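You operate a simulated robot arm through the tools that you are given. There is no shell and no other tool. Be economical: measure what you need, move in short steps, check, and stop when the job is done.

You run a simulated robot arm. Do the job below in one go: nothing can be reset, and whatever is moved stays where it is left.

Task
Stack the silver bag from the back of the test bench on top of the gold bag. Then put two of the weights from the long bench on the top of the wooden bench. Then put the grey cup on the top of the stock shelf. Then take the paper roll and put it on the photo spot. Then fetch the white coil and set it on the top of the narrow bench. Then put one of the full spools from the back of the crimp bench on the top of the plait board. Then close the blue door. Do these in the order given. Set down upright: grey cup, full spool.

Only the result counts: the job must be done as asked and must still hold three seconds after the hand-in. Knocking over, shifting, dropping, spilling or breaking anything else fails it.

Robot
A 6-joint arm with a two-finger parallel gripper on a trunk, on a base that drives. Base frame: it is fixed to the floor where the robot stands at the start and does not move with it; the origin is under the middle of the robot, x ahead of it, y to its left, z up; the surface under the hand at the start is at about z = 800. Units: mm, degrees, N and s.
With the tool pointing down near the work surface it reaches from about 480 to 880 mm from the robot's upright axis, wherever it stands. Its first joint turns from -115.0 to 115.0 degrees. Places, roughly: bag [500, 0, 750]; blue door [-1100, 300, 200]; full spool (7x7x7 cm) [500, -2200, 800]; grey cup (7x7x8 cm) [-200, -6200, 800]; paper roll (6x6x28 cm) [-800, -6200, 900]; photo spot (22x22 cm) [240, -6960, 780]; top of the narrow bench [-1200, -4300, 700]; top of the plait board [2400, -2700, 800]; top of the stock shelf [2900, -5600, 1700]; top of the wooden bench [5300, -5300, 800]; weight [6000, -2000, 750]; white coil (12x5x3 cm) [-1100, -2300, 800]. Payload 4.2 kg.
Tool frame: the origin (TCP) lies between the finger pads and is the grasp point; the fingertips stand 23 mm ahead of it; z points along the fingers, y is the line along which they close. The gripper opens to 94 mm. The fingers are 38 mm wide and 10 mm thick; the gripper's body (54 by 96 mm) begins 39 mm behind the TCP.
Orientation is that of the tool frame in the base frame, as a unit quaternion [w, x, y, z]. With the fingers straight down and closing along the base's y, the tool's x points along the base's -x, its y along +y and its z along -z.

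Tools
- The arm moves only by the tool send_rows. Its argument "plan" is a list of rows, each a list of 3 entries, a list of its own where there are three numbers: the shift along the base's x, y, z in units of 25 mm (1.0 is 25 mm), then the turn, a rotation vector about the base's x, y, z in units of 5 degrees (1.0 is 5 degrees), then the gripper command, from -1 (fully open) to 1 (shut), values between in proportion. In form: [[[tx, ty, tz], [wx, wy, wz], gripper], ...]. A call has 1 to 20 rows; each row shifts and turns the commanded pose from where the row before left it. A call with a number of a shift or a turn outside -1 to 1 is refused whole. Rows are played at 5 a second. More than 50 mm and 8.6 degrees between two rows, or a gripper value outside its range, and nothing of the call is played. A pose out of reach is approached as far as the arm can. The call stops where the force on the tool passes 40 N (or 10 N more than at its start, if that is more) or the arm is blocked; 0.2 s more then pass. The fingers move at their own pace (about 108 mm/s each) and stop on an object; they squeeze with about 27 N. The grip force told is the motor's: it shows also when the fingers shut on nothing. Time passes only in rows, and 0.2 s behind the last, so rows that do not move let the fingers close. It gives the time, the measured TCP pose, the force on the tool (base axes), the opening and the grip force at its end, in the units of the frame above (readings bear some noise), with the torque about the TCP (base axes, N m) and any sound that the robot's microphone picked up.
- Cameras (640 x 400 px; columns grow to the right, rows downward): "scene" is now at [164.5, 123, 1241.7]; the picture's right is [-0.99, -0.17, 0.00], its down [-0.14, 0.80, -0.58] and it looks along [0.10, -0.58, -0.81] (base axes); focal length 214 px, centre (320, 200). "wrist" rides on the gripper at [86, 16, -75] in the tool frame; the picture's right is [-0.18, 0.98, 0.00], its down [-0.58, -0.11, -0.81] and it looks along [-0.79, -0.15, 0.59] (tool axes); focal length 243 px, centre (320, 200). There is no depth. A picture from a camera that has moved, and an enlarged one, comes with that camera's place and axes in the base frame and with its lens.
- get_image(camera): a new picture of that camera. The clock stands still meanwhile.
- slide_trunk(by): slides the trunk up (or, below 0, down) by that many mm; the arm and the scene camera ride with it, the base frame stays. It gives what a move gives, with no picture.
- drive_base(legs): drives the robot by 1 to 6 legs, each [ahead, turn to the left] in mm and degrees, along the robot's own axes; the way and the turn of a leg run together, so that a leg with both is an arc; at most 1500 mm and 180 degrees a leg. The arm and the cameras ride along, it lands a little off, and it stops where it bumps. It gives what a move gives.
- aim_head(pan, tilt): turns the head with the scene camera to pan (to the left, within 80 degrees either way) and tilt (down, from -29 to 69), counted from straight ahead of the robot. It gives what a move gives.
- zoom(camera, box): a new picture of the part [left, top, right, bottom] of that camera's present view, enlarged. The clock stands still meanwhile.
- close_job(): hands the job in; it is judged then, once.

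Work in short steps. Places have to be worked out from the pictures, the camera data and where the tool is seen: move nearer, look again, correct. Check each grasp and each placing, and mend what went wrong. You have 217 turns and 202 pictures in all, those below and enlarged ones among them. Open the gripper and draw the arm clear of the work before you hand the job in, unless the task says otherwise; then end with one line.

The tools are called after "Call:" as name(argument=value, ...) on one line, values as JSON. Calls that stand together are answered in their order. send_rows: Moves the arm, as the interface text tells. Its arguments: {"type":"object","properties":{"plan":{"type":"array"}},"required":["plan"]} The other tools are called the same way: slide_trunk (by) slides the trunk up or down; drive_base (legs) drives the base; aim_head (pan, tilt) turns the head that bears the scene camera; get_image (camera) takes a picture; zoom (camera, box) takes an enlarged picture of a part of a camera's view; close_job () hands the job in.

At the start:

```text
time_s: 0.0
position: [599.1, -76.4, 1033.3]
ee_rot: [0.0, 0.0, 1.0, 0.0]
ft_force: [-0.1, 0.7, 0.9]
torque: [0.02, 0.0, 0.0]
gripper_width: 94.2
finger_force: 0.0
trunk travel left (down, up): [-625.0, 365.0]
robot x, y, heading: [-0.1, 3.0, 0.1]
head pan, tilt: [-80.2, 54.2]
```

scene: 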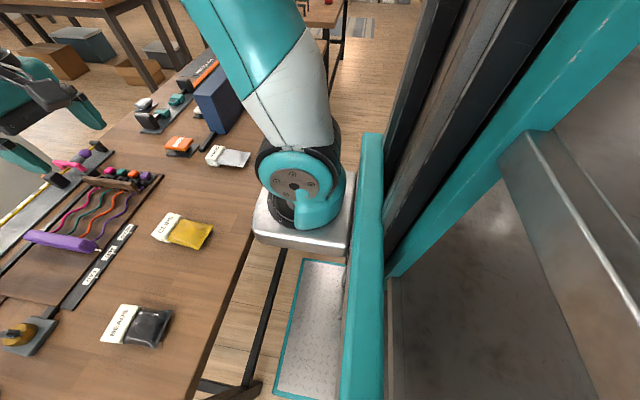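
wrist: 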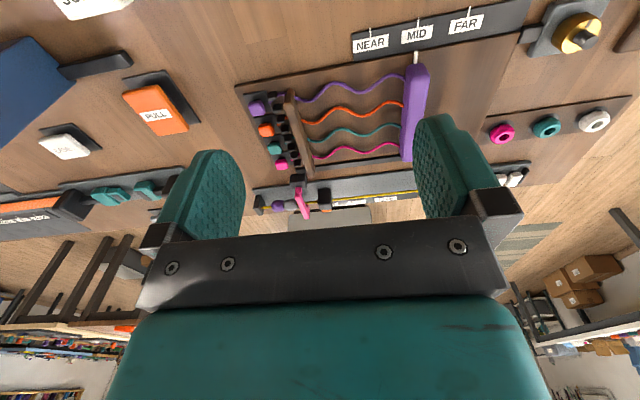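

The scene camera looks to the right side of the robot; the bags lie on the bench. I turn the head ahead to see the test bench.

Call:
aim_head(pan=0, tilt=45)

Call:
get_image(camera="scene")

```text
time_s: 1.5
position: [599.1, -75.6, 1035.2]
ee_rot: [0.0, 0.0, 1.0, -0.001]
ft_force: [0.5, 0.1, 0.2]
torque: [-0.02, 0.02, 0.02]
gripper_width: 94.0
finger_force: 0.1
trunk travel left (down, up): [-625.0, 365.0]
robot x, y, heading: [1.0, 1.5, 0.1]
head pan, tilt: [0.0, 45.0]
```

```text
199 pictures are left
camera scene: at [233.4, 194.8, 1254.1], right [0.0, -1.0, 0.0], down [-0.71, 0.0, -0.71], along [0.71, 0.0, -0.71], focal length 214 px, centre (320, 200)
```

scene: 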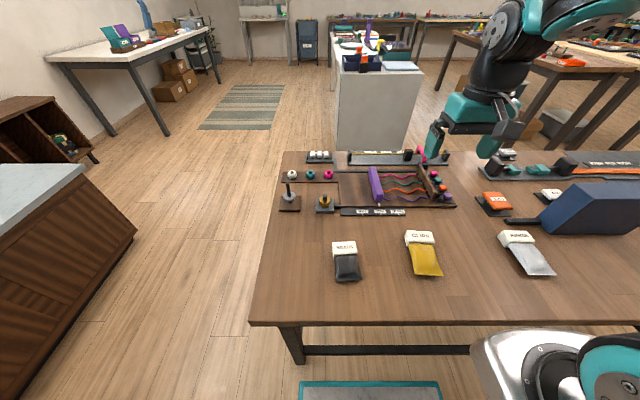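

Three bags: black "BEADS", gold, silver. I enlarge them.

Call:
zoom(camera="scene", box=[310, 200, 570, 300])

Call:
zoom(camera="scene", box=[270, 130, 640, 240])

```text
2.46 times, centred on (440, 250) of scene
camera zoom: at [233.4, 194.8, 1254.1], right [0.0, -1.0, 0.0], down [-0.71, 0.0, -0.71], along [0.71, 0.0, -0.71], focal length 528 px, centre (25, 77)
```

zoom: 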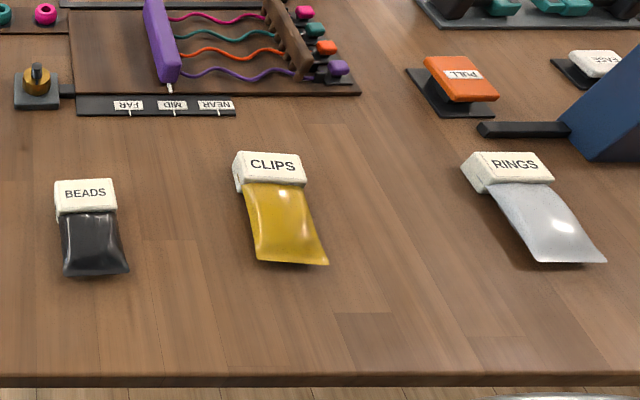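

```text
1.73 times, centred on (455, 185) of scene
camera zoom: at [233.4, 194.8, 1254.1], right [0.0, -1.0, 0.0], down [-0.71, 0.0, -0.71], along [0.71, 0.0, -0.71], focal length 371 px, centre (86, 226)
```

zoom: 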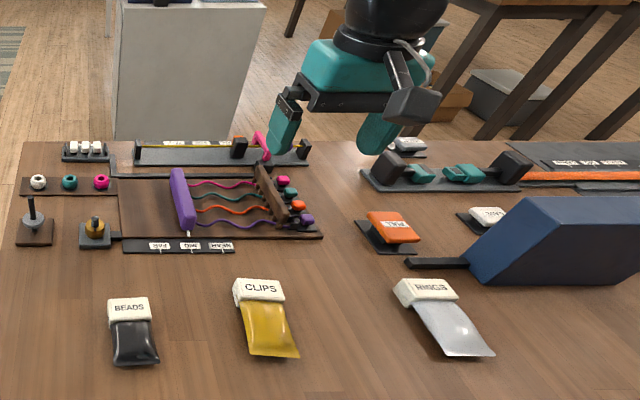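

Triangulating between the first two pictures, the gold header is at about (528,-45,830) and the silver at about (540,-290). I bring the hand back and over to the silver bag to look with the wrist camera.

Call:
send_rows(plan=[[[-0.44, -0.95, 0], [0, 0, 0], -1], [[-0.44, -0.95, 0], [0, 0, 0], -1], [[-0.44, -0.95, 0], [0, 0, 0], -1], [[-0.44, -0.95, 0], [0, 0, 0], -1], [[-0.44, -0.95, 0], [0, 0, 0], -1], [[-0.44, -0.95, 0], [0, 0, 0], -1], [[-0.44, -0.95, 0], [0, 0, 0], -1], [[-0.44, -0.95, 0], [0, 0, 0], -1], [[0, 0, 0], [0, 0, 0], -1]])

Call:
get_image(camera="wrist")

Call:
get_image(camera="scene")

```text
time_s: 3.5
position: [510.7, -263.7, 1032.3]
ee_rot: [0.0, 0.0, 1.0, 0.001]
ft_force: [0.4, 0.7, 0.6]
torque: [-0.02, 0.0, -0.03]
gripper_width: 94.1
finger_force: 0.0
trunk travel left (down, up): [-625.0, 365.0]
robot x, y, heading: [-4.2, 0.6, 0.1]
head pan, tilt: [0.0, 45.0]
```

```text
196 pictures are left
camera wrist: at [424.1, -247.6, 1107.0], right [0.18, 0.98, 0.0], down [0.58, -0.11, 0.81], along [0.79, -0.15, -0.59], focal length 243 px, centre (320, 200)
```

wrist: 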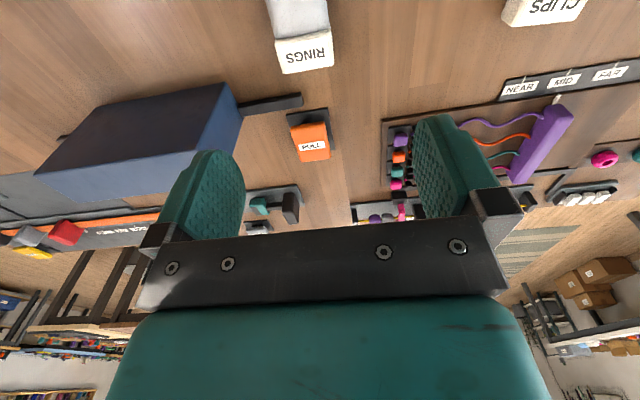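

```text
195 pictures are left
camera scene: at [233.4, 194.8, 1254.1], right [0.0, -1.0, 0.0], down [-0.71, 0.0, -0.71], along [0.71, 0.0, -0.71], focal length 214 px, centre (320, 200)
```

scene: 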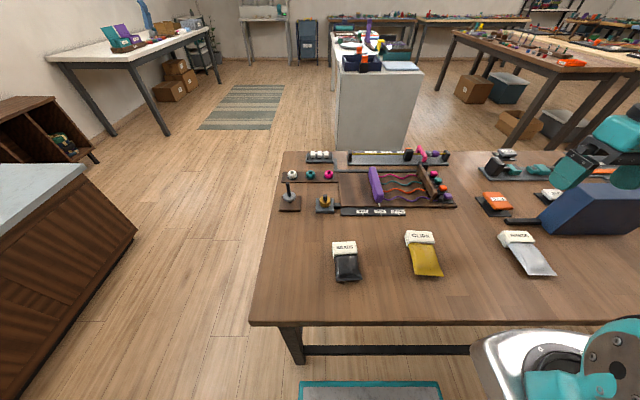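

The wrist picture gives the silver header at about (537,-288), with its bag reaching toward the robot to x≈450 and turned about 6°. I descend over the header/bag joint at about (515,-281) to z≈840.

Call:
send_rows(plan=[[[0.02, -0.09, -0.96], [0, 0, 0.15], -1], [[0.02, -0.09, -0.96], [0, 0, 0.15], -1], [[0.02, -0.09, -0.96], [0, 0, 0.15], -1], [[0.02, -0.09, -0.96], [0, 0, 0.15], -1], [[0.02, -0.09, -0.96], [0, 0, 0.15], -1], [[0.02, -0.09, -0.96], [0, 0, 0.15], -1], [[0.02, -0.09, -0.96], [0, 0, 0.15], -1], [[0.02, -0.09, -0.96], [0, 0, 0.15], -1], [[0, 0, 0], [0, 0, 0], -1]])

Call:
get_image(camera="wrist")

Call:
zoom(camera="scene", box=[400, 150, 640, 300])

```text
time_s: 5.5
position: [515.2, -282.5, 840.7]
ee_rot: [0.001, -0.052, 0.999, 0.0]
ft_force: [-0.1, 0.6, 0.3]
torque: [0.03, -0.01, -0.02]
gripper_width: 93.9
finger_force: 0.0
trunk travel left (down, up): [-625.0, 365.0]
robot x, y, heading: [-2.6, -2.6, 0.2]
head pan, tilt: [0.0, 45.0]
```

```text
194 pictures are left
camera wrist: at [427.2, -274.5, 915.3], right [0.08, 1.0, 0.0], down [0.59, -0.05, 0.81], along [0.8, -0.06, -0.59], focal length 243 px, centre (320, 200)
```

wrist: 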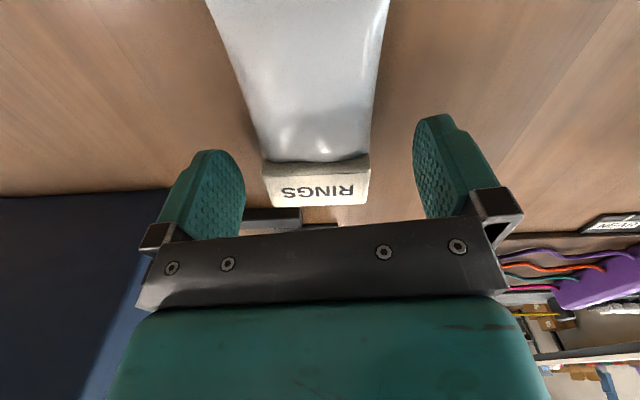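

```text
2.67 times, centred on (520, 225) of scene
camera zoom: at [233.3, 194.8, 1254.1], right [0.0, -1.0, 0.0], down [-0.71, 0.0, -0.71], along [0.71, 0.0, -0.71], focal length 572 px, centre (-213, 133)
```

zoom: 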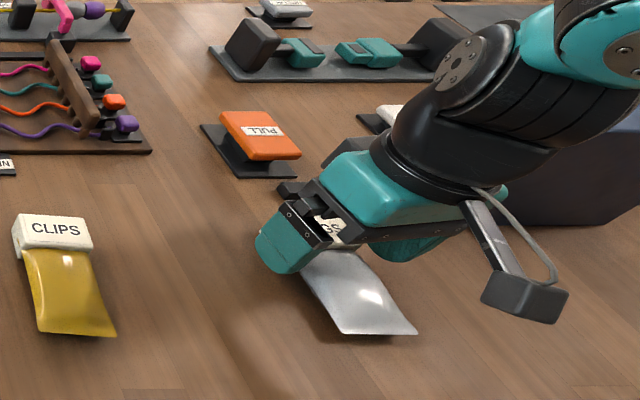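

The header is between the fingers, bag behind. I lower gently to z≈827, shift forward a little and close.

Call:
send_rows(plan=[[[0.2, 0, -0.25], [0, 0, 0], -1], [[0.1, 0, -0.25], [0, 0, 0], -1], [[0, 0, 0], [0, 0, 0], 1], [[0, 0, 0], [0, 0, 0], 1], [[0, 0, 0], [0, 0, 0], 1], [[0, 0, 0], [0, 0, 0], 1]])

Call:
get_image(camera="wrist")

```text
time_s: 6.9
position: [520.7, -281.5, 829.2]
ee_rot: [-0.001, -0.052, 0.999, 0.0]
ft_force: [1.1, 0.4, 2.5]
torque: [0.03, -0.04, 0.03]
gripper_width: 59.6
finger_force: 27.3
trunk travel left (down, up): [-625.0, 365.0]
robot x, y, heading: [1.6, -1.0, -0.4]
head pan, tilt: [0.0, 45.0]
```

```text
192 pictures are left
camera wrist: at [433.5, -274.6, 903.9], right [0.08, 1.0, 0.0], down [0.59, -0.05, 0.81], along [0.8, -0.06, -0.59], focal length 243 px, centre (320, 200)
```

wrist: 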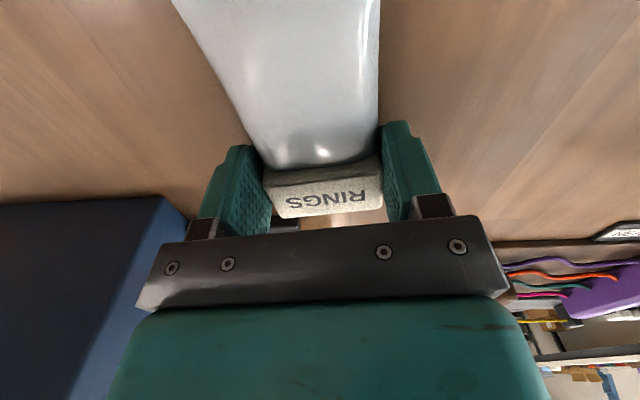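

Grasped at 59.6 mm width. Lift 75 mm and carry it about 238 mm in +y over the gold bag.

Call:
send_rows(plan=[[[0, 0, 1], [0, 0, 0], 1], [[0, 0, 1], [0, 0, 0], 1], [[0, 0, 1], [0, 0, 0], 1], [[0, 0.95, 0], [0, 0, 0], 1], [[0, 0.95, 0], [0, 0, 0], 1], [[0, 0.95, 0], [0, 0, 0], 1], [[0, 0.95, 0], [0, 0, 0], 1], [[0, 0.95, 0], [0, 0, 0], 1], [[0, 0.95, 0], [0, 0, 0], 1], [[0, 0.95, 0], [0, 0, 0], 1], [[0, 0.95, 0], [0, 0, 0], 1], [[0, 0.95, 0], [0, 0, 0], 1], [[0, 0.95, 0], [0, 0, 0], 1], [[0, 0, 0], [0, 0, 0], 1]])

Call:
get_image(camera="wrist")

Call:
zoom(camera="scene", box=[310, 150, 550, 300])

```text
time_s: 9.9
position: [522.5, -45.9, 905.6]
ee_rot: [0.001, -0.053, 0.999, 0.0]
ft_force: [-0.3, 0.2, -0.6]
torque: [0.01, -0.04, 0.02]
gripper_width: 59.7
finger_force: 26.8
trunk travel left (down, up): [-625.0, 365.0]
robot x, y, heading: [1.2, -0.9, -0.1]
head pan, tilt: [0.0, 45.0]
```

```text
191 pictures are left
camera wrist: at [433.8, -37.7, 979.6], right [0.08, 1.0, 0.0], down [0.59, -0.05, 0.81], along [0.8, -0.07, -0.59], focal length 243 px, centre (320, 200)
```

wrist: 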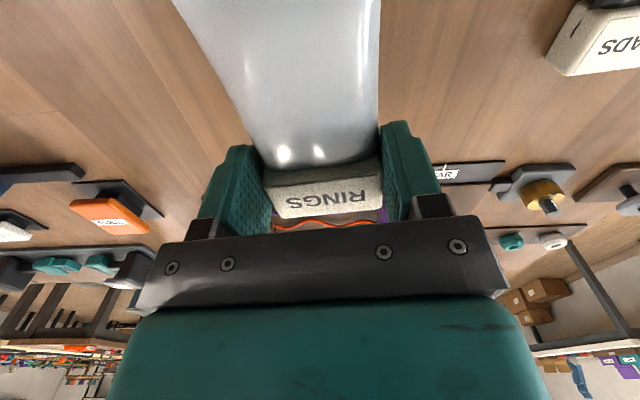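

```text
2.67 times, centred on (430, 225) of scene
camera zoom: at [233.4, 194.8, 1254.1], right [0.0, -1.0, 0.0], down [-0.71, 0.0, -0.71], along [0.71, 0.0, -0.71], focal length 572 px, centre (27, 133)
```

zoom: 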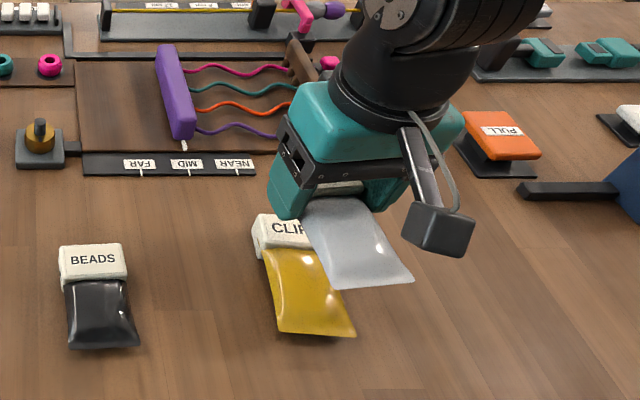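

The silver's axis is turned ~8° more than the gold's. I rotate it back by 8°, shift 3 mm left and lower to about 868.

Call:
send_rows(plan=[[[0, 0.06, 0], [0, 0, -0.8], 1], [[0, 0.06, 0], [0, 0, -0.8], 1], [[0, 0, -0.75], [0, 0, 0], 1], [[0, 0, -0.75], [0, 0, 0], 1], [[0, 0, 0], [0, 0, 0], 1]])

Call:
zoom(camera="scene", box=[350, 190, 510, 290])

```text
time_s: 11.1
position: [521.5, -42.1, 866.6]
ee_rot: [0.0, 0.017, 1.0, 0.0]
ft_force: [1.1, 1.1, -1.1]
torque: [-0.03, -0.01, -0.02]
gripper_width: 59.5
finger_force: 26.4
trunk travel left (down, up): [-625.0, 365.0]
robot x, y, heading: [-3.2, -0.9, 0.1]
head pan, tilt: [0.0, 45.0]
```

```text
4.00 times, centred on (430, 240) of scene
camera zoom: at [233.4, 194.8, 1254.1], right [0.0, -1.0, 0.0], down [-0.71, 0.0, -0.71], along [0.71, 0.0, -0.71], focal length 858 px, centre (-120, 40)
```

zoom: 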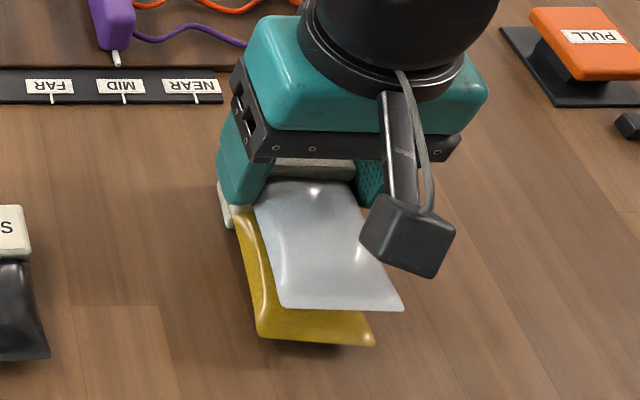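

Aligned. Lower in small steps watching the force.

Call:
send_rows(plan=[[[0, 0, -0.2], [0, 0, 0], 1], [[0, 0, -0.2], [0, 0, 0], 1], [[0, 0, 0], [0, 0, 0], 1]])

Call:
zoom(camera="scene", box=[350, 190, 510, 290])

```text
time_s: 11.9
position: [521.8, -41.7, 857.3]
ee_rot: [0.001, 0.017, 1.0, 0.0]
ft_force: [-0.9, 0.0, 20.1]
torque: [-0.09, 0.6, 0.04]
gripper_width: 59.5
finger_force: 27.1
trunk travel left (down, up): [-625.0, 365.0]
robot x, y, heading: [-0.5, 2.0, 0.1]
head pan, tilt: [0.0, 45.0]
```

```text
4.00 times, centred on (430, 240) of scene
camera zoom: at [232.9, 194.9, 1254.5], right [0.0, -1.0, 0.0], down [-0.71, 0.0, -0.71], along [0.71, 0.0, -0.71], focal length 858 px, centre (-120, 40)
```

zoom: 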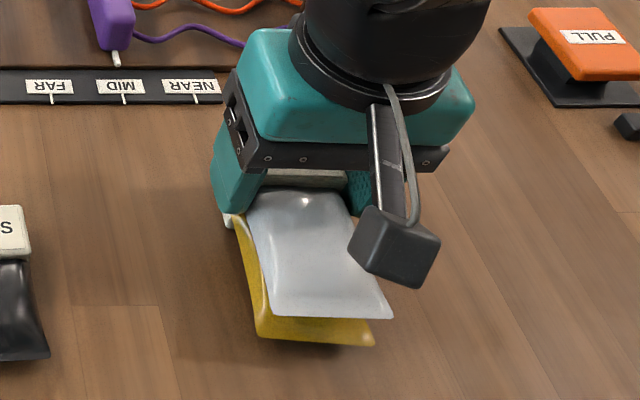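

Contact (20 N). Release and rise.

Call:
send_rows(plan=[[[0, 0, 0], [0, 0, 0], 0.2], [[0, 0, 0], [0, 0, 0], -0.2], [[0, 0, 0], [0, 0, 0], -1], [[0, 0, 0.5], [0, 0, 0], -1], [[0, 0, 1], [0, 0, 0], -1], [[0, 0, 1], [0, 0, 0], -1], [[0, 0, 1], [0, 0, 0], -1], [[0, 0, 1], [0, 0, 0], -1], [[0, -1, 1], [0, 0, 0], -1], [[0, -1, 1], [0, 0, 0], -1], [[0, -1, 0], [0, 0, 0], -1], [[0, -1, 0], [0, 0, 0], -1]])

Call:
zoom(camera="scene", box=[350, 190, 510, 290])

```text
time_s: 14.5
position: [521.9, -142.4, 1019.2]
ee_rot: [0.0, 0.016, 1.0, -0.001]
ft_force: [-0.5, -0.4, 0.6]
torque: [-0.04, 0.0, 0.02]
gripper_width: 94.3
finger_force: 0.1
trunk travel left (down, up): [-625.0, 365.0]
robot x, y, heading: [1.5, -3.2, -0.2]
head pan, tilt: [0.0, 45.0]
```

```text
4.00 times, centred on (430, 240) of scene
camera zoom: at [233.3, 195.0, 1254.1], right [0.0, -1.0, 0.0], down [-0.71, 0.0, -0.71], along [0.71, 0.0, -0.71], focal length 858 px, centre (-120, 40)
```

zoom: 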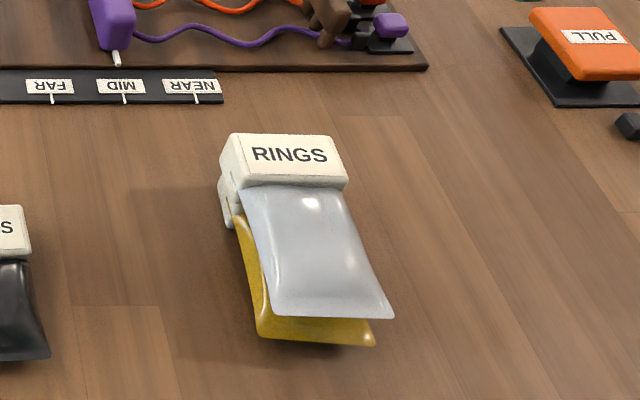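

Stacked well. Now I look around for driving: head right, ahead-high, and left.

Call:
aim_head(pan=-60, tilt=15)

Call:
get_image(camera="scene")

Call:
aim_head(pan=0, tilt=15)

Call:
get_image(camera="scene")

Call:
aim_head(pan=70, tilt=30)

Call:
get_image(camera="scene")

```text
time_s: 15.8
position: [520.7, -143.0, 1019.3]
ee_rot: [0.0, 0.018, 1.0, 0.0]
ft_force: [-0.1, 1.3, 0.1]
torque: [0.01, -0.04, 0.01]
gripper_width: 94.0
finger_force: 0.1
trunk travel left (down, up): [-625.0, 365.0]
robot x, y, heading: [1.8, -3.0, 0.0]
head pan, tilt: [-60.0, 15.0]
```

```text
186 pictures are left
camera scene: at [198.8, 114.0, 1300.9], right [-0.87, -0.5, 0.0], down [-0.13, 0.22, -0.97], along [0.48, -0.84, -0.26], focal length 214 px, centre (320, 200)
```

scene: 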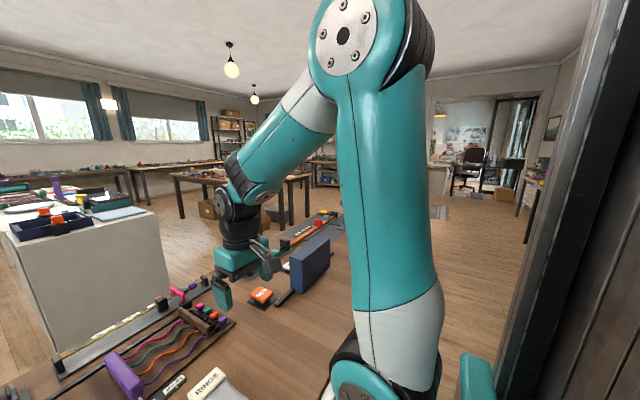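

```text
time_s: 17.1
position: [522.7, -141.7, 1019.1]
ee_rot: [0.0, 0.018, 1.0, 0.0]
ft_force: [-0.4, 0.3, 0.5]
torque: [-0.04, 0.0, 0.0]
gripper_width: 94.0
finger_force: 0.0
trunk travel left (down, up): [-625.0, 365.0]
robot x, y, heading: [0.9, 2.0, 0.2]
head pan, tilt: [0.0, 15.0]
```

```text
185 pictures are left
camera scene: at [245.5, 194.7, 1300.9], right [0.0, -1.0, 0.0], down [-0.26, 0.0, -0.97], along [0.97, 0.0, -0.26], focal length 214 px, centre (320, 200)
```

scene: 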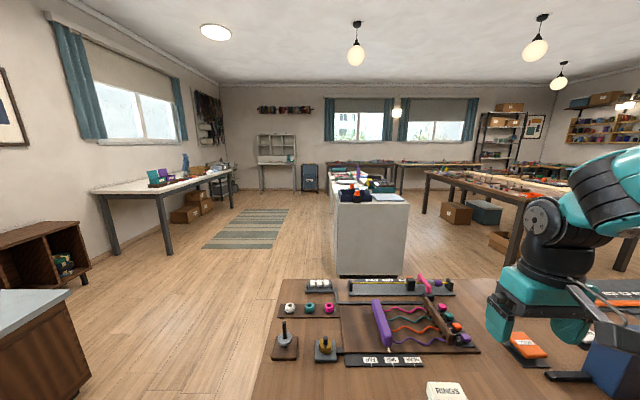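

```text
time_s: 18.5
position: [522.1, -142.1, 1017.8]
ee_rot: [-0.001, 0.017, 1.0, 0.0]
ft_force: [0.0, 0.0, -0.4]
torque: [0.0, 0.01, 0.04]
gripper_width: 93.9
finger_force: 0.1
trunk travel left (down, up): [-625.0, 365.0]
robot x, y, heading: [0.5, 4.8, 0.1]
head pan, tilt: [70.0, 30.0]
```

```text
184 pictures are left
camera scene: at [183.0, 279.8, 1276.7], right [0.94, -0.34, 0.0], down [-0.17, -0.47, -0.87], along [0.3, 0.81, -0.5], focal length 214 px, centre (320, 200)
```

scene: 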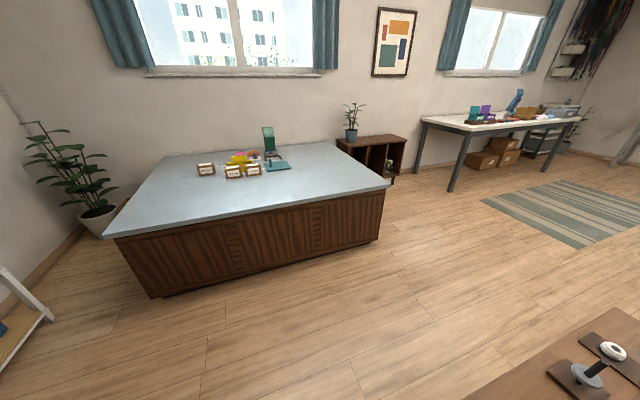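

I check the rear left before backing, as the head allows.

Call:
aim_head(pan=80, tilt=35)

Call:
get_image(camera="scene")

Call:
aim_head(pan=-80, tilt=20)

Call:
get_image(camera="scene")

```text
time_s: 19.3
position: [522.0, -141.2, 1018.5]
ee_rot: [0.001, 0.018, 1.0, 0.001]
ft_force: [0.2, -0.6, -0.2]
torque: [-0.02, 0.0, 0.05]
gripper_width: 94.1
finger_force: 0.1
trunk travel left (down, up): [-625.0, 365.0]
robot x, y, heading: [-2.7, 2.3, 0.1]
head pan, tilt: [80.0, 35.0]
```

```text
183 pictures are left
camera scene: at [167.4, 281.5, 1268.9], right [0.98, -0.17, 0.0], down [-0.1, -0.56, -0.82], along [0.14, 0.81, -0.57], focal length 214 px, centre (320, 200)
```

scene: 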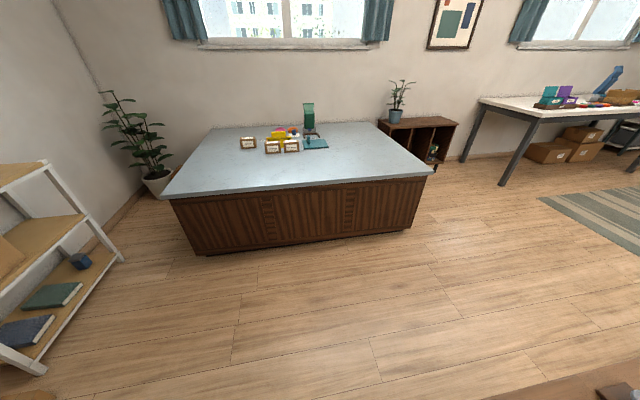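

```text
time_s: 21.7
position: [522.0, -141.9, 1018.6]
ee_rot: [0.0, 0.018, 1.0, 0.0]
ft_force: [-0.1, 0.5, 0.1]
torque: [0.01, 0.01, 0.02]
gripper_width: 93.7
finger_force: 0.0
trunk travel left (down, up): [-625.0, 365.0]
robot x, y, heading: [1.2, -1.8, 0.1]
head pan, tilt: [-80.0, 20.0]
```

```text
182 pictures are left
camera scene: at [168.3, 103.1, 1292.7], right [-0.98, -0.17, 0.0], down [-0.06, 0.34, -0.94], along [0.16, -0.93, -0.34], focal length 214 px, centre (320, 200)
```

scene: 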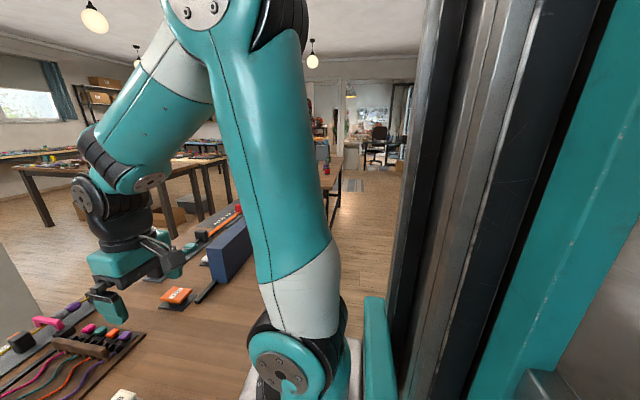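

Rear has a shelf at x≈-1090; I back only 150 mm. First pull the hand in and up.

Call:
send_rows(plan=[[[-0.8, 0, 0.8], [0, 0, 0], -1], [[-0.8, 0, 0.8], [0, 0, 0], -1], [[-0.8, 0, 0.8], [0, 0, 0], -1], [[-0.8, 0, 0.8], [0, 0, 0], -1], [[-0.8, 0, 0], [0, 0, 0], -1], [[0, 0, 0], [0, 0, 0], -1]])

Call:
drive_base(legs=[[-150, 0], [0, 90], [900, 0]])

Call:
aim_head(pan=-70, tilt=20)

Call:
get_image(camera="scene")

Call:
aim_head(pan=75, tilt=25)

Call:
get_image(camera="scene")

```text
time_s: 23.1
position: [448.8, -145.7, 1095.1]
ee_rot: [0.0, 0.018, 1.0, 0.0]
ft_force: [0.4, -0.1, -0.7]
torque: [-0.02, 0.0, 0.01]
gripper_width: 94.0
finger_force: 0.1
out of reach, approached as far as the arm can: row 4, 5
trunk travel left (down, up): [-625.0, 365.0]
robot x, y, heading: [0.9, 1.1, 0.0]
head pan, tilt: [-80.0, 20.0]
```

```text
time_s: 32.6
position: [-2.6, 1344.6, 1094.8]
ee_rot: [0.0, -0.694, 0.72, 0.0]
ft_force: [0.0, -0.8, 0.0]
torque: [0.02, -0.01, 0.0]
gripper_width: 94.0
finger_force: 0.1
trunk travel left (down, up): [-625.0, 365.0]
robot x, y, heading: [-148.6, 897.9, 90.0]
head pan, tilt: [-80.0, 20.0]
```

```text
time_s: 33.4
position: [-2.9, 1346.6, 1095.0]
ee_rot: [0.0, -0.694, 0.72, 0.0]
ft_force: [0.4, 0.7, -0.2]
torque: [0.02, -0.01, 0.04]
gripper_width: 94.0
finger_force: 0.0
trunk travel left (down, up): [-625.0, 365.0]
robot x, y, heading: [-149.4, 898.6, 89.9]
head pan, tilt: [-70.0, 20.0]
```

```text
181 pictures are left
camera scene: at [-256.6, 1081.5, 1292.7], right [0.34, -0.94, 0.0], down [-0.32, -0.12, -0.94], along [0.88, 0.32, -0.34], focal length 214 px, centre (320, 200)
```

scene: 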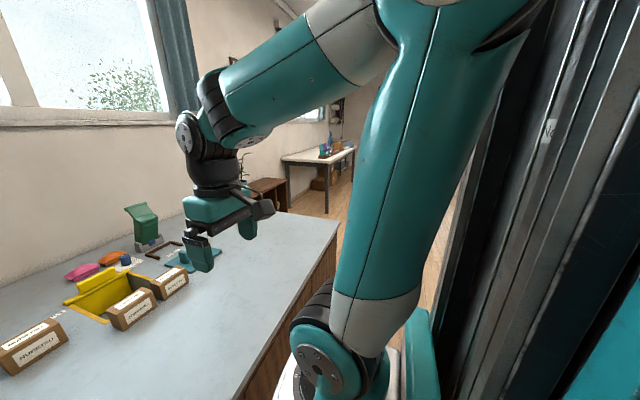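

```text
time_s: 35.6
position: [-2.6, 1345.3, 1095.5]
ee_rot: [0.0, -0.694, 0.72, 0.0]
ft_force: [0.7, -0.4, 0.0]
torque: [0.02, 0.0, -0.01]
gripper_width: 94.2
finger_force: 0.1
trunk travel left (down, up): [-625.0, 365.0]
robot x, y, heading: [-149.3, 900.9, 89.9]
head pan, tilt: [75.0, 25.0]
```

```text
180 pictures are left
camera scene: at [-433.1, 1074.0, 1284.7], right [0.26, 0.97, 0.0], down [0.41, -0.11, -0.91], along [-0.87, 0.24, -0.42], focal length 214 px, centre (320, 200)
```

scene: 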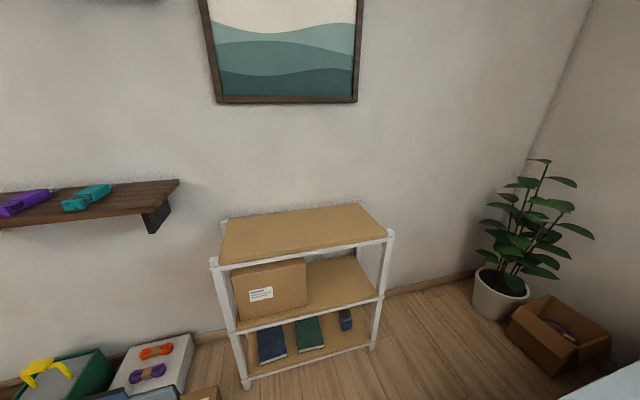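

Clear. Turn right and drive along the aisle y≈900 to x≈4350.

Call:
drive_base(legs=[[0, -90], [1500, 0], [1500, 0], [1500, 0]])

Call:
aim_head(pan=-55, tilt=20)

Call:
get_image(camera="scene")

Call:
aim_head(pan=0, tilt=20)

Call:
get_image(camera="scene")

```text
time_s: 61.1
position: [4839.6, 740.4, 1094.6]
ee_rot: [0.0, 0.025, 1.0, 0.001]
ft_force: [-0.4, 0.2, -0.2]
torque: [-0.01, -0.01, -0.04]
gripper_width: 94.2
finger_force: 0.1
trunk travel left (down, up): [-625.0, 365.0]
robot x, y, heading: [4393.3, 894.3, -1.0]
head pan, tilt: [75.0, 25.0]
```

```text
time_s: 63.2
position: [4838.2, 741.4, 1095.6]
ee_rot: [0.0, 0.025, 1.0, 0.0]
ft_force: [0.2, -0.1, 0.7]
torque: [0.02, 0.02, -0.02]
gripper_width: 94.0
finger_force: 0.0
trunk travel left (down, up): [-625.0, 365.0]
robot x, y, heading: [4393.5, 896.2, -1.2]
head pan, tilt: [-55.0, 20.0]
```

```text
179 pictures are left
camera scene: at [4600.2, 1009.0, 1292.7], right [-0.83, -0.56, 0.0], down [-0.19, 0.28, -0.94], along [0.53, -0.78, -0.34], focal length 214 px, centre (320, 200)
```

scene: 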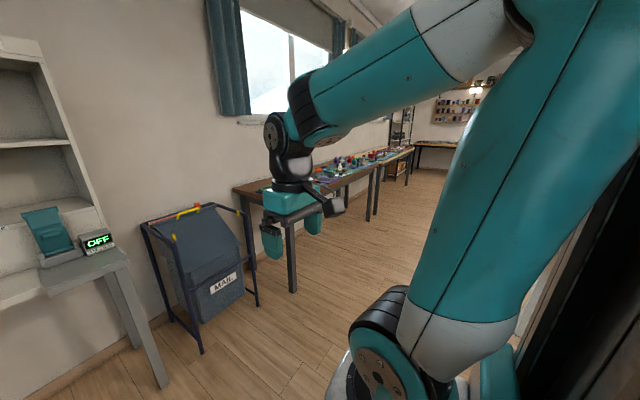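

```text
time_s: 64.5
position: [4838.9, 740.8, 1095.3]
ee_rot: [0.0, 0.026, 1.0, 0.0]
ft_force: [0.2, 0.7, 0.3]
torque: [0.0, 0.02, 0.03]
gripper_width: 93.8
finger_force: 0.1
trunk travel left (down, up): [-625.0, 365.0]
robot x, y, heading: [4392.7, 895.6, -0.8]
head pan, tilt: [0.0, 20.0]
```

```text
178 pictures are left
camera scene: at [4641.0, 1084.6, 1292.8], right [-0.02, -1.0, 0.0], down [-0.34, 0.01, -0.94], along [0.94, -0.02, -0.34], focal length 214 px, centre (320, 200)
```

scene: 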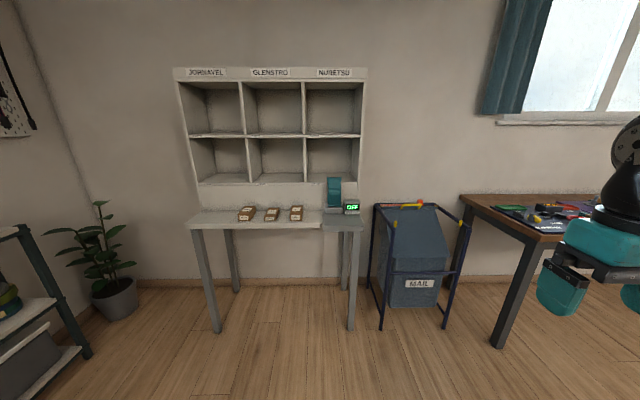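

The long bench front is at x≈5500, starting at y≈0. I drive to x≈4940 and turn right to look down the corridor.

Call:
drive_base(legs=[[540, 0], [0, -89]])

Call:
get_image(camera="scene")

Call:
aim_head(pan=50, tilt=25)

Call:
get_image(camera="scene")

```text
time_s: 71.4
position: [4791.3, 436.0, 1096.2]
ee_rot: [-0.001, 0.72, 0.694, -0.001]
ft_force: [0.0, 1.0, 0.3]
torque: [0.01, -0.02, -0.02]
gripper_width: 94.0
finger_force: 0.1
trunk travel left (down, up): [-625.0, 365.0]
robot x, y, heading: [4939.6, 885.8, -89.9]
head pan, tilt: [0.0, 20.0]
```

```text
177 pictures are left
camera scene: at [5132.8, 639.3, 1292.8], right [-1.0, 0.0, 0.0], down [0.0, 0.34, -0.94], along [0.0, -0.94, -0.34], focal length 214 px, centre (320, 200)
```

scene: 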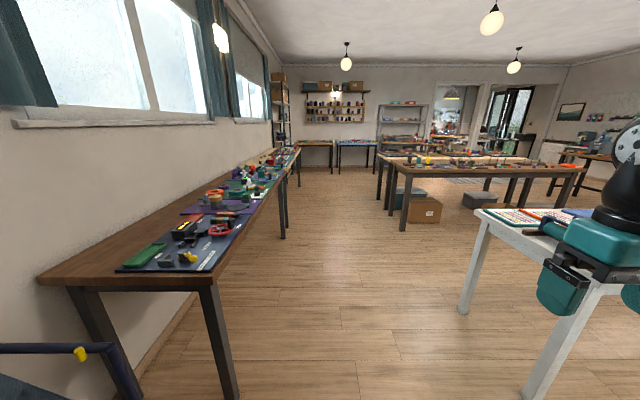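

```text
time_s: 72.6
position: [4792.7, 437.0, 1096.0]
ee_rot: [0.0, 0.72, 0.694, 0.0]
ft_force: [-0.3, -0.6, -0.7]
torque: [-0.01, 0.01, 0.02]
gripper_width: 94.0
finger_force: 0.1
trunk travel left (down, up): [-625.0, 365.0]
robot x, y, heading: [4938.3, 885.6, -89.9]
head pan, tilt: [50.0, 25.0]
```

```text
176 pictures are left
camera scene: at [5203.3, 673.1, 1284.7], right [-0.64, -0.76, 0.0], down [-0.32, 0.27, -0.91], along [0.69, -0.58, -0.42], focal length 214 px, centre (320, 200)
```

scene: 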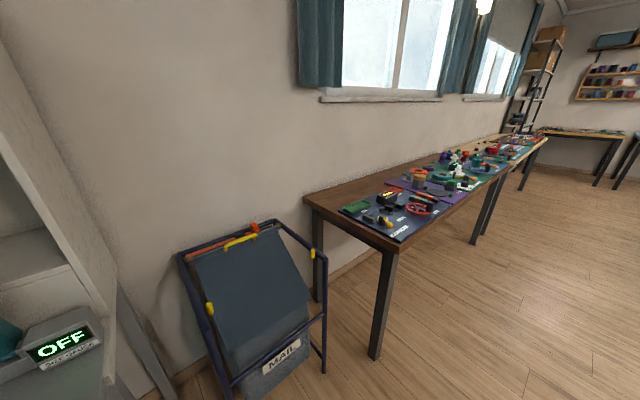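

Corridor is clear (tables end at x≈4080, long bench at x≈5540). Drive along it to y≈-1500 and look at the bench.

Call:
drive_base(legs=[[1200, 0], [1200, 0]])

Call:
get_image(camera="scene")

Call:
aim_head(pan=80, tilt=25)

Call:
get_image(camera="scene")

```text
time_s: 84.4
position: [4758.6, -1977.9, 1095.4]
ee_rot: [0.0, 0.727, 0.687, 0.0]
ft_force: [-0.7, 0.3, 0.0]
torque: [-0.05, 0.0, 0.02]
gripper_width: 94.0
finger_force: 0.0
trunk travel left (down, up): [-625.0, 365.0]
robot x, y, heading: [4914.0, -1530.6, -91.4]
head pan, tilt: [50.0, 25.0]
```

```text
175 pictures are left
camera scene: at [5175.0, -1749.4, 1284.7], right [-0.66, -0.75, 0.0], down [-0.32, 0.28, -0.91], along [0.68, -0.6, -0.42], focal length 214 px, centre (320, 200)
```

scene: 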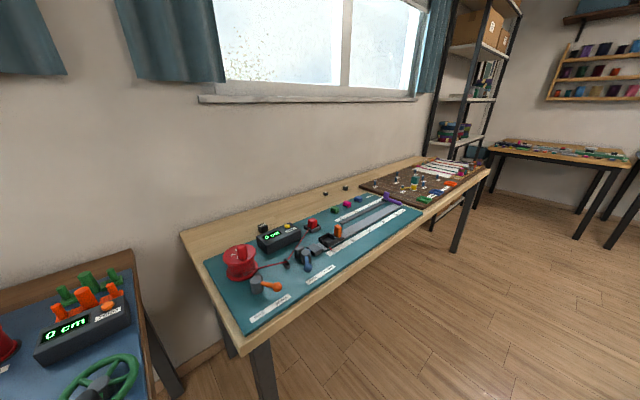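

```text
time_s: 85.4
position: [4757.8, -1977.0, 1095.6]
ee_rot: [0.0, 0.727, 0.687, 0.001]
ft_force: [-0.1, 0.7, 0.3]
torque: [0.02, 0.01, 0.0]
gripper_width: 94.1
finger_force: 0.1
trunk travel left (down, up): [-625.0, 365.0]
robot x, y, heading: [4912.8, -1533.6, -91.2]
head pan, tilt: [80.0, 25.0]
```

```text
174 pictures are left
camera scene: at [5196.2, -1706.7, 1284.7], right [-0.2, -0.98, 0.0], down [-0.41, 0.08, -0.91], along [0.89, -0.18, -0.42], focal length 214 px, centre (320, 200)
```

scene: 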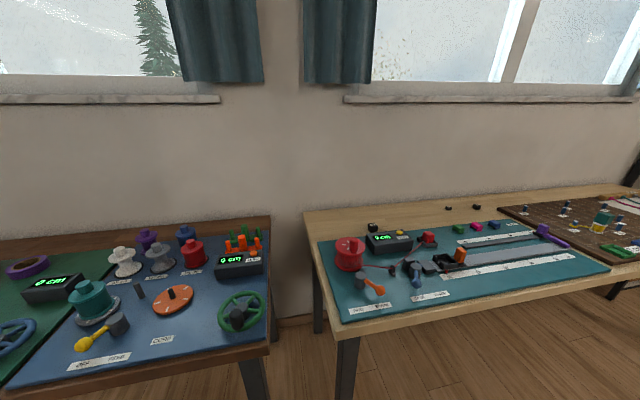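

Enlarge to identify the weights and both bench ends.

Call:
zoom(camera="scene", box=[0, 200, 280, 380])

Call:
zoom(camera="scene", box=[320, 180, 640, 330])

```text
2.22 times, centred on (140, 290) of scene
camera zoom: at [5196.2, -1706.7, 1284.7], right [-0.2, -0.98, 0.0], down [-0.41, 0.08, -0.91], along [0.89, -0.18, -0.42], focal length 477 px, centre (720, 0)
```

zoom: 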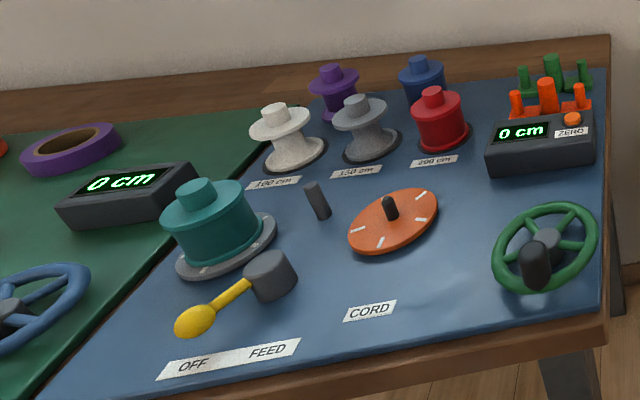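

```text
2.00 times, centred on (480, 255) of scene
camera zoom: at [5196.2, -1706.7, 1284.7], right [-0.2, -0.98, 0.0], down [-0.41, 0.08, -0.91], along [0.89, -0.18, -0.42], focal length 429 px, centre (0, 90)
```

zoom: 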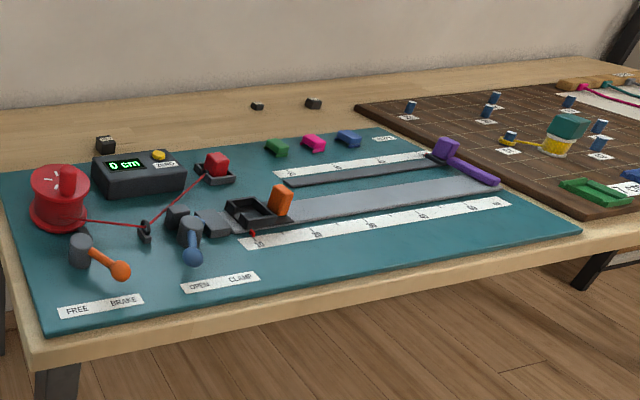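

The weights look to be the small black boxes at the back of the light bench, at about (5955,-2100), (6057,-2580), (6038,-2735). I drive to face the bench at y≈-2400.

Call:
drive_base(legs=[[870, 0], [0, 91.3], [260, 0]])

Call:
aim_head(pan=0, tilt=30)

Call:
get_image(camera="scene")

```text
time_s: 95.3
position: [5609.6, -2517.5, 1095.3]
ee_rot: [0.0, 0.005, 1.0, 0.0]
ft_force: [0.1, -0.3, 0.1]
torque: [0.03, 0.0, -0.03]
gripper_width: 93.8
finger_force: 0.1
trunk travel left (down, up): [-625.0, 365.0]
robot x, y, heading: [5156.3, -2386.4, 1.6]
head pan, tilt: [80.0, 25.0]
```

```text
time_s: 96.9
position: [5609.2, -2518.5, 1094.6]
ee_rot: [-0.001, 0.004, 1.0, -0.001]
ft_force: [0.6, -0.4, -0.1]
torque: [0.0, 0.0, 0.01]
gripper_width: 93.9
finger_force: 0.1
trunk travel left (down, up): [-625.0, 365.0]
robot x, y, heading: [5158.2, -2383.0, 1.4]
head pan, tilt: [0.0, 30.0]
```

```text
171 pictures are left
camera scene: at [5394.8, -2182.9, 1276.7], right [0.03, -1.0, 0.0], down [-0.5, -0.01, -0.87], along [0.87, 0.02, -0.5], focal length 214 px, centre (320, 200)
```

scene: 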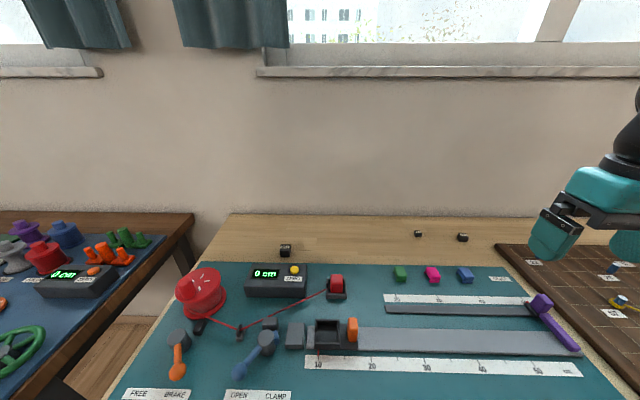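

Call:
zoom(camera="scene", box=[260, 210, 500, 290])

Call:
zoom(camera="scene", box=[480, 220, 640, 340])

```text
2.67 times, centred on (380, 250) of scene
camera zoom: at [5394.8, -2182.9, 1276.7], right [0.03, -1.0, 0.0], down [-0.5, -0.01, -0.87], along [0.87, 0.02, -0.5], focal length 572 px, centre (160, 67)
```

zoom: 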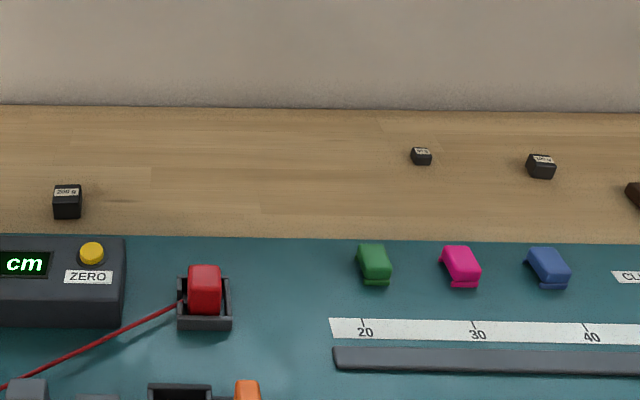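

```text
3.33 times, centred on (560, 280) of scene
camera zoom: at [5394.8, -2182.9, 1276.7], right [0.03, -1.0, 0.0], down [-0.5, -0.01, -0.87], along [0.87, 0.02, -0.5], focal length 715 px, centre (-480, -67)
```

zoom: 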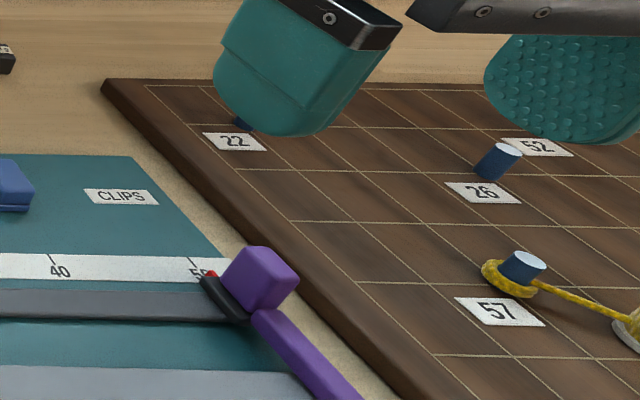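

The three black blocks are labelled weights (200 g at ≈(5885,-2064), small ≈(5984,-2503), 100 g ≈(5960,-2639), centre z≈818). All within reach; first the 100 g: move over it.

Call:
send_rows(plan=[[[1, -0.35, -0.4], [0, 0, 0], -1], [[1, -0.35, -0.4], [0, 0, 0], -1], [[1, -0.35, -0.4], [0, 0, 0], -1], [[1, -0.35, -0.4], [0, 0, 0], -1], [[1, -0.35, -0.4], [0, 0, 0], -1], [[1, -0.35, -0.4], [0, 0, 0], -1], [[1, -0.35, -0.4], [0, 0, 0], -1], [[1, -0.35, -0.4], [0, 0, 0], -1], [[1, -0.35, -0.4], [0, 0, 0], -1], [[1, -0.35, -0.4], [0, 0, 0], -1], [[1, -0.35, -0.4], [0, 0, 0], -1], [[1, -0.35, -0.4], [0, 0, 0], -1], [[1, -0.35, -0.4], [0, 0, 0], -1], [[0, 0, 0], [0, 0, 0], -1]])

Call:
get_image(camera="wrist")

Call:
zoom(camera="scene", box=[380, 150, 560, 290])

```text
time_s: 99.9
position: [5935.5, -2631.4, 965.7]
ee_rot: [0.0, 0.004, 1.0, 0.0]
ft_force: [0.1, 0.9, 0.1]
torque: [-0.04, -0.02, -0.01]
gripper_width: 94.2
finger_force: 0.1
trunk travel left (down, up): [-625.0, 365.0]
robot x, y, heading: [5158.6, -2385.1, 1.3]
head pan, tilt: [0.0, 30.0]
```

```text
168 pictures are left
camera wrist: at [5848.7, -2614.1, 1040.3], right [0.19, 0.98, 0.0], down [0.58, -0.11, 0.81], along [0.79, -0.15, -0.59], focal length 243 px, centre (320, 200)
```

wrist: 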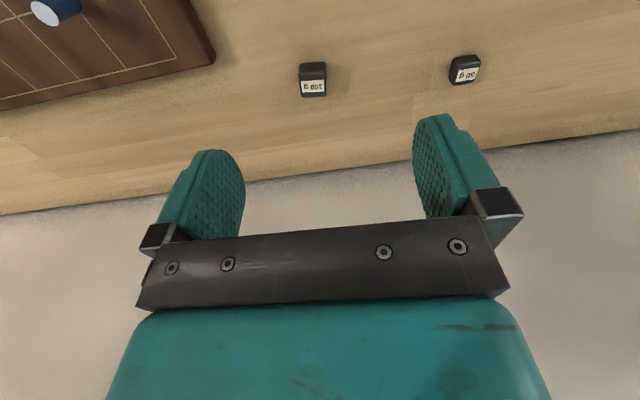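

```text
2.86 times, centred on (470, 220) of scene
camera zoom: at [5394.8, -2183.0, 1276.7], right [0.03, -1.0, 0.0], down [-0.5, -0.01, -0.87], along [0.87, 0.02, -0.5], focal length 613 px, centre (-109, 143)
```

zoom: 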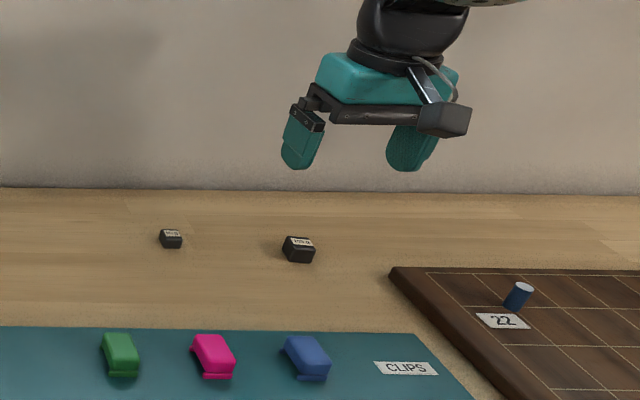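

Wrist view confirms the 100 g at (5960,-2642). Descend to z≈848 above it.

Call:
send_rows(plan=[[[0.5, -0.2, -0.9], [0, 0, 0], -1], [[0.48, -0.23, -0.9], [0, 0, 0], -1], [[0, 0, -0.9], [0, 0, 0], -1], [[0, 0, -0.9], [0, 0, 0], -1], [[0, 0, -0.9], [0, 0, 0], -1], [[0, 0, 0], [0, 0, 0], -1]])

Call:
get_image(camera="wrist")

Call:
zoom(camera="scene", box=[410, 180, 530, 260])

```text
time_s: 101.3
position: [5959.8, -2644.0, 852.0]
ee_rot: [-0.001, 0.004, 1.0, 0.0]
ft_force: [0.8, -0.3, 0.4]
torque: [0.01, 0.01, -0.02]
gripper_width: 93.8
finger_force: 0.1
trunk travel left (down, up): [-625.0, 365.0]
robot x, y, heading: [5158.7, -2383.2, 1.5]
head pan, tilt: [0.0, 30.0]
```

```text
166 pictures are left
camera wrist: at [5872.9, -2626.9, 926.5], right [0.19, 0.98, 0.0], down [0.58, -0.11, 0.81], along [0.79, -0.16, -0.59], focal length 243 px, centre (320, 200)
```

wrist: 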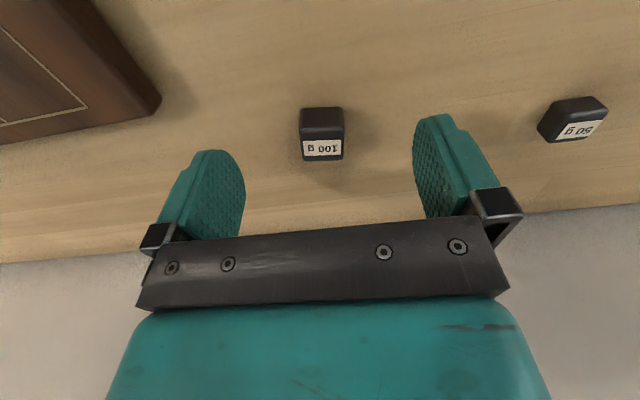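

```text
5.00 times, centred on (470, 220) of scene
camera zoom: at [5394.8, -2183.0, 1276.7], right [0.03, -1.0, 0.0], down [-0.5, -0.01, -0.87], along [0.87, 0.02, -0.5], focal length 1072 px, centre (-430, 100)
```

zoom: 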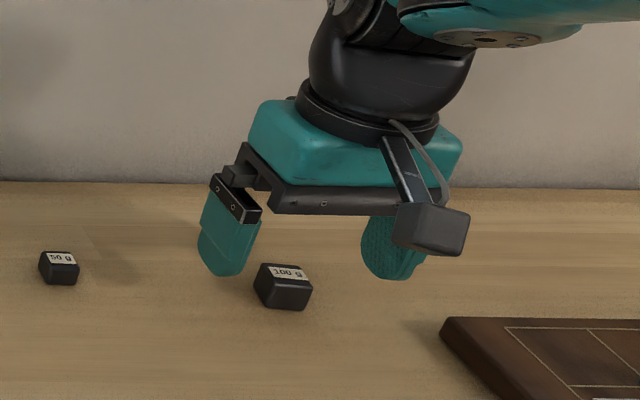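

Well centred. Lower to 825 and close.

Call:
send_rows(plan=[[[0, 0, -0.6], [0, 0, 0], -1], [[0, 0, -0.48], [0, 0, 0], -1], [[0, 0, 0], [0, 0, 0], 1], [[0, 0, 0], [0, 0, 0], 1], [[0, 0, 0], [0, 0, 0], 1], [[0, 0, 0], [0, 0, 0], 1], [[0, 0, 1], [0, 0, 0], 1], [[0, 0, 1], [0, 0, 0], 1], [[0, 0, 1], [0, 0, 0], 1], [[0, 0, 1], [0, 0, 0], 1], [[0, 0, 1], [0, 0, 0], 1], [[0, 0, 0], [0, 0, 0], 1]])

Call:
get_image(camera="wrist")

```text
time_s: 103.9
position: [5958.1, -2643.3, 952.4]
ee_rot: [0.0, 0.005, 1.0, 0.0]
ft_force: [0.1, 0.7, -1.5]
torque: [0.0, 0.05, 0.0]
gripper_width: 24.8
finger_force: 27.0
trunk travel left (down, up): [-625.0, 365.0]
robot x, y, heading: [5160.2, -2384.4, 1.4]
head pan, tilt: [0.0, 30.0]
```

```text
164 pictures are left
camera wrist: at [5872.0, -2627.0, 1025.9], right [0.19, 0.98, 0.0], down [0.58, -0.11, 0.81], along [0.79, -0.15, -0.59], focal length 243 px, centre (320, 200)
```

wrist: 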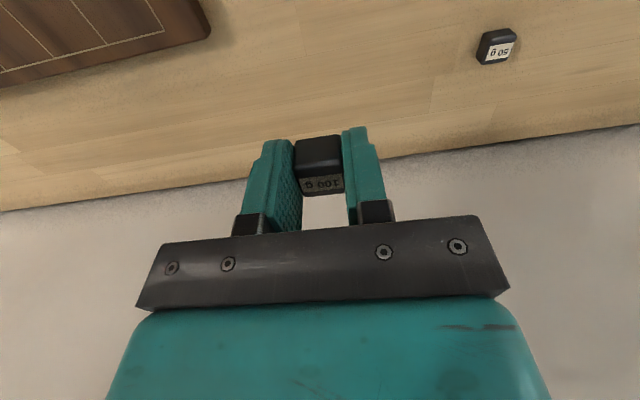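

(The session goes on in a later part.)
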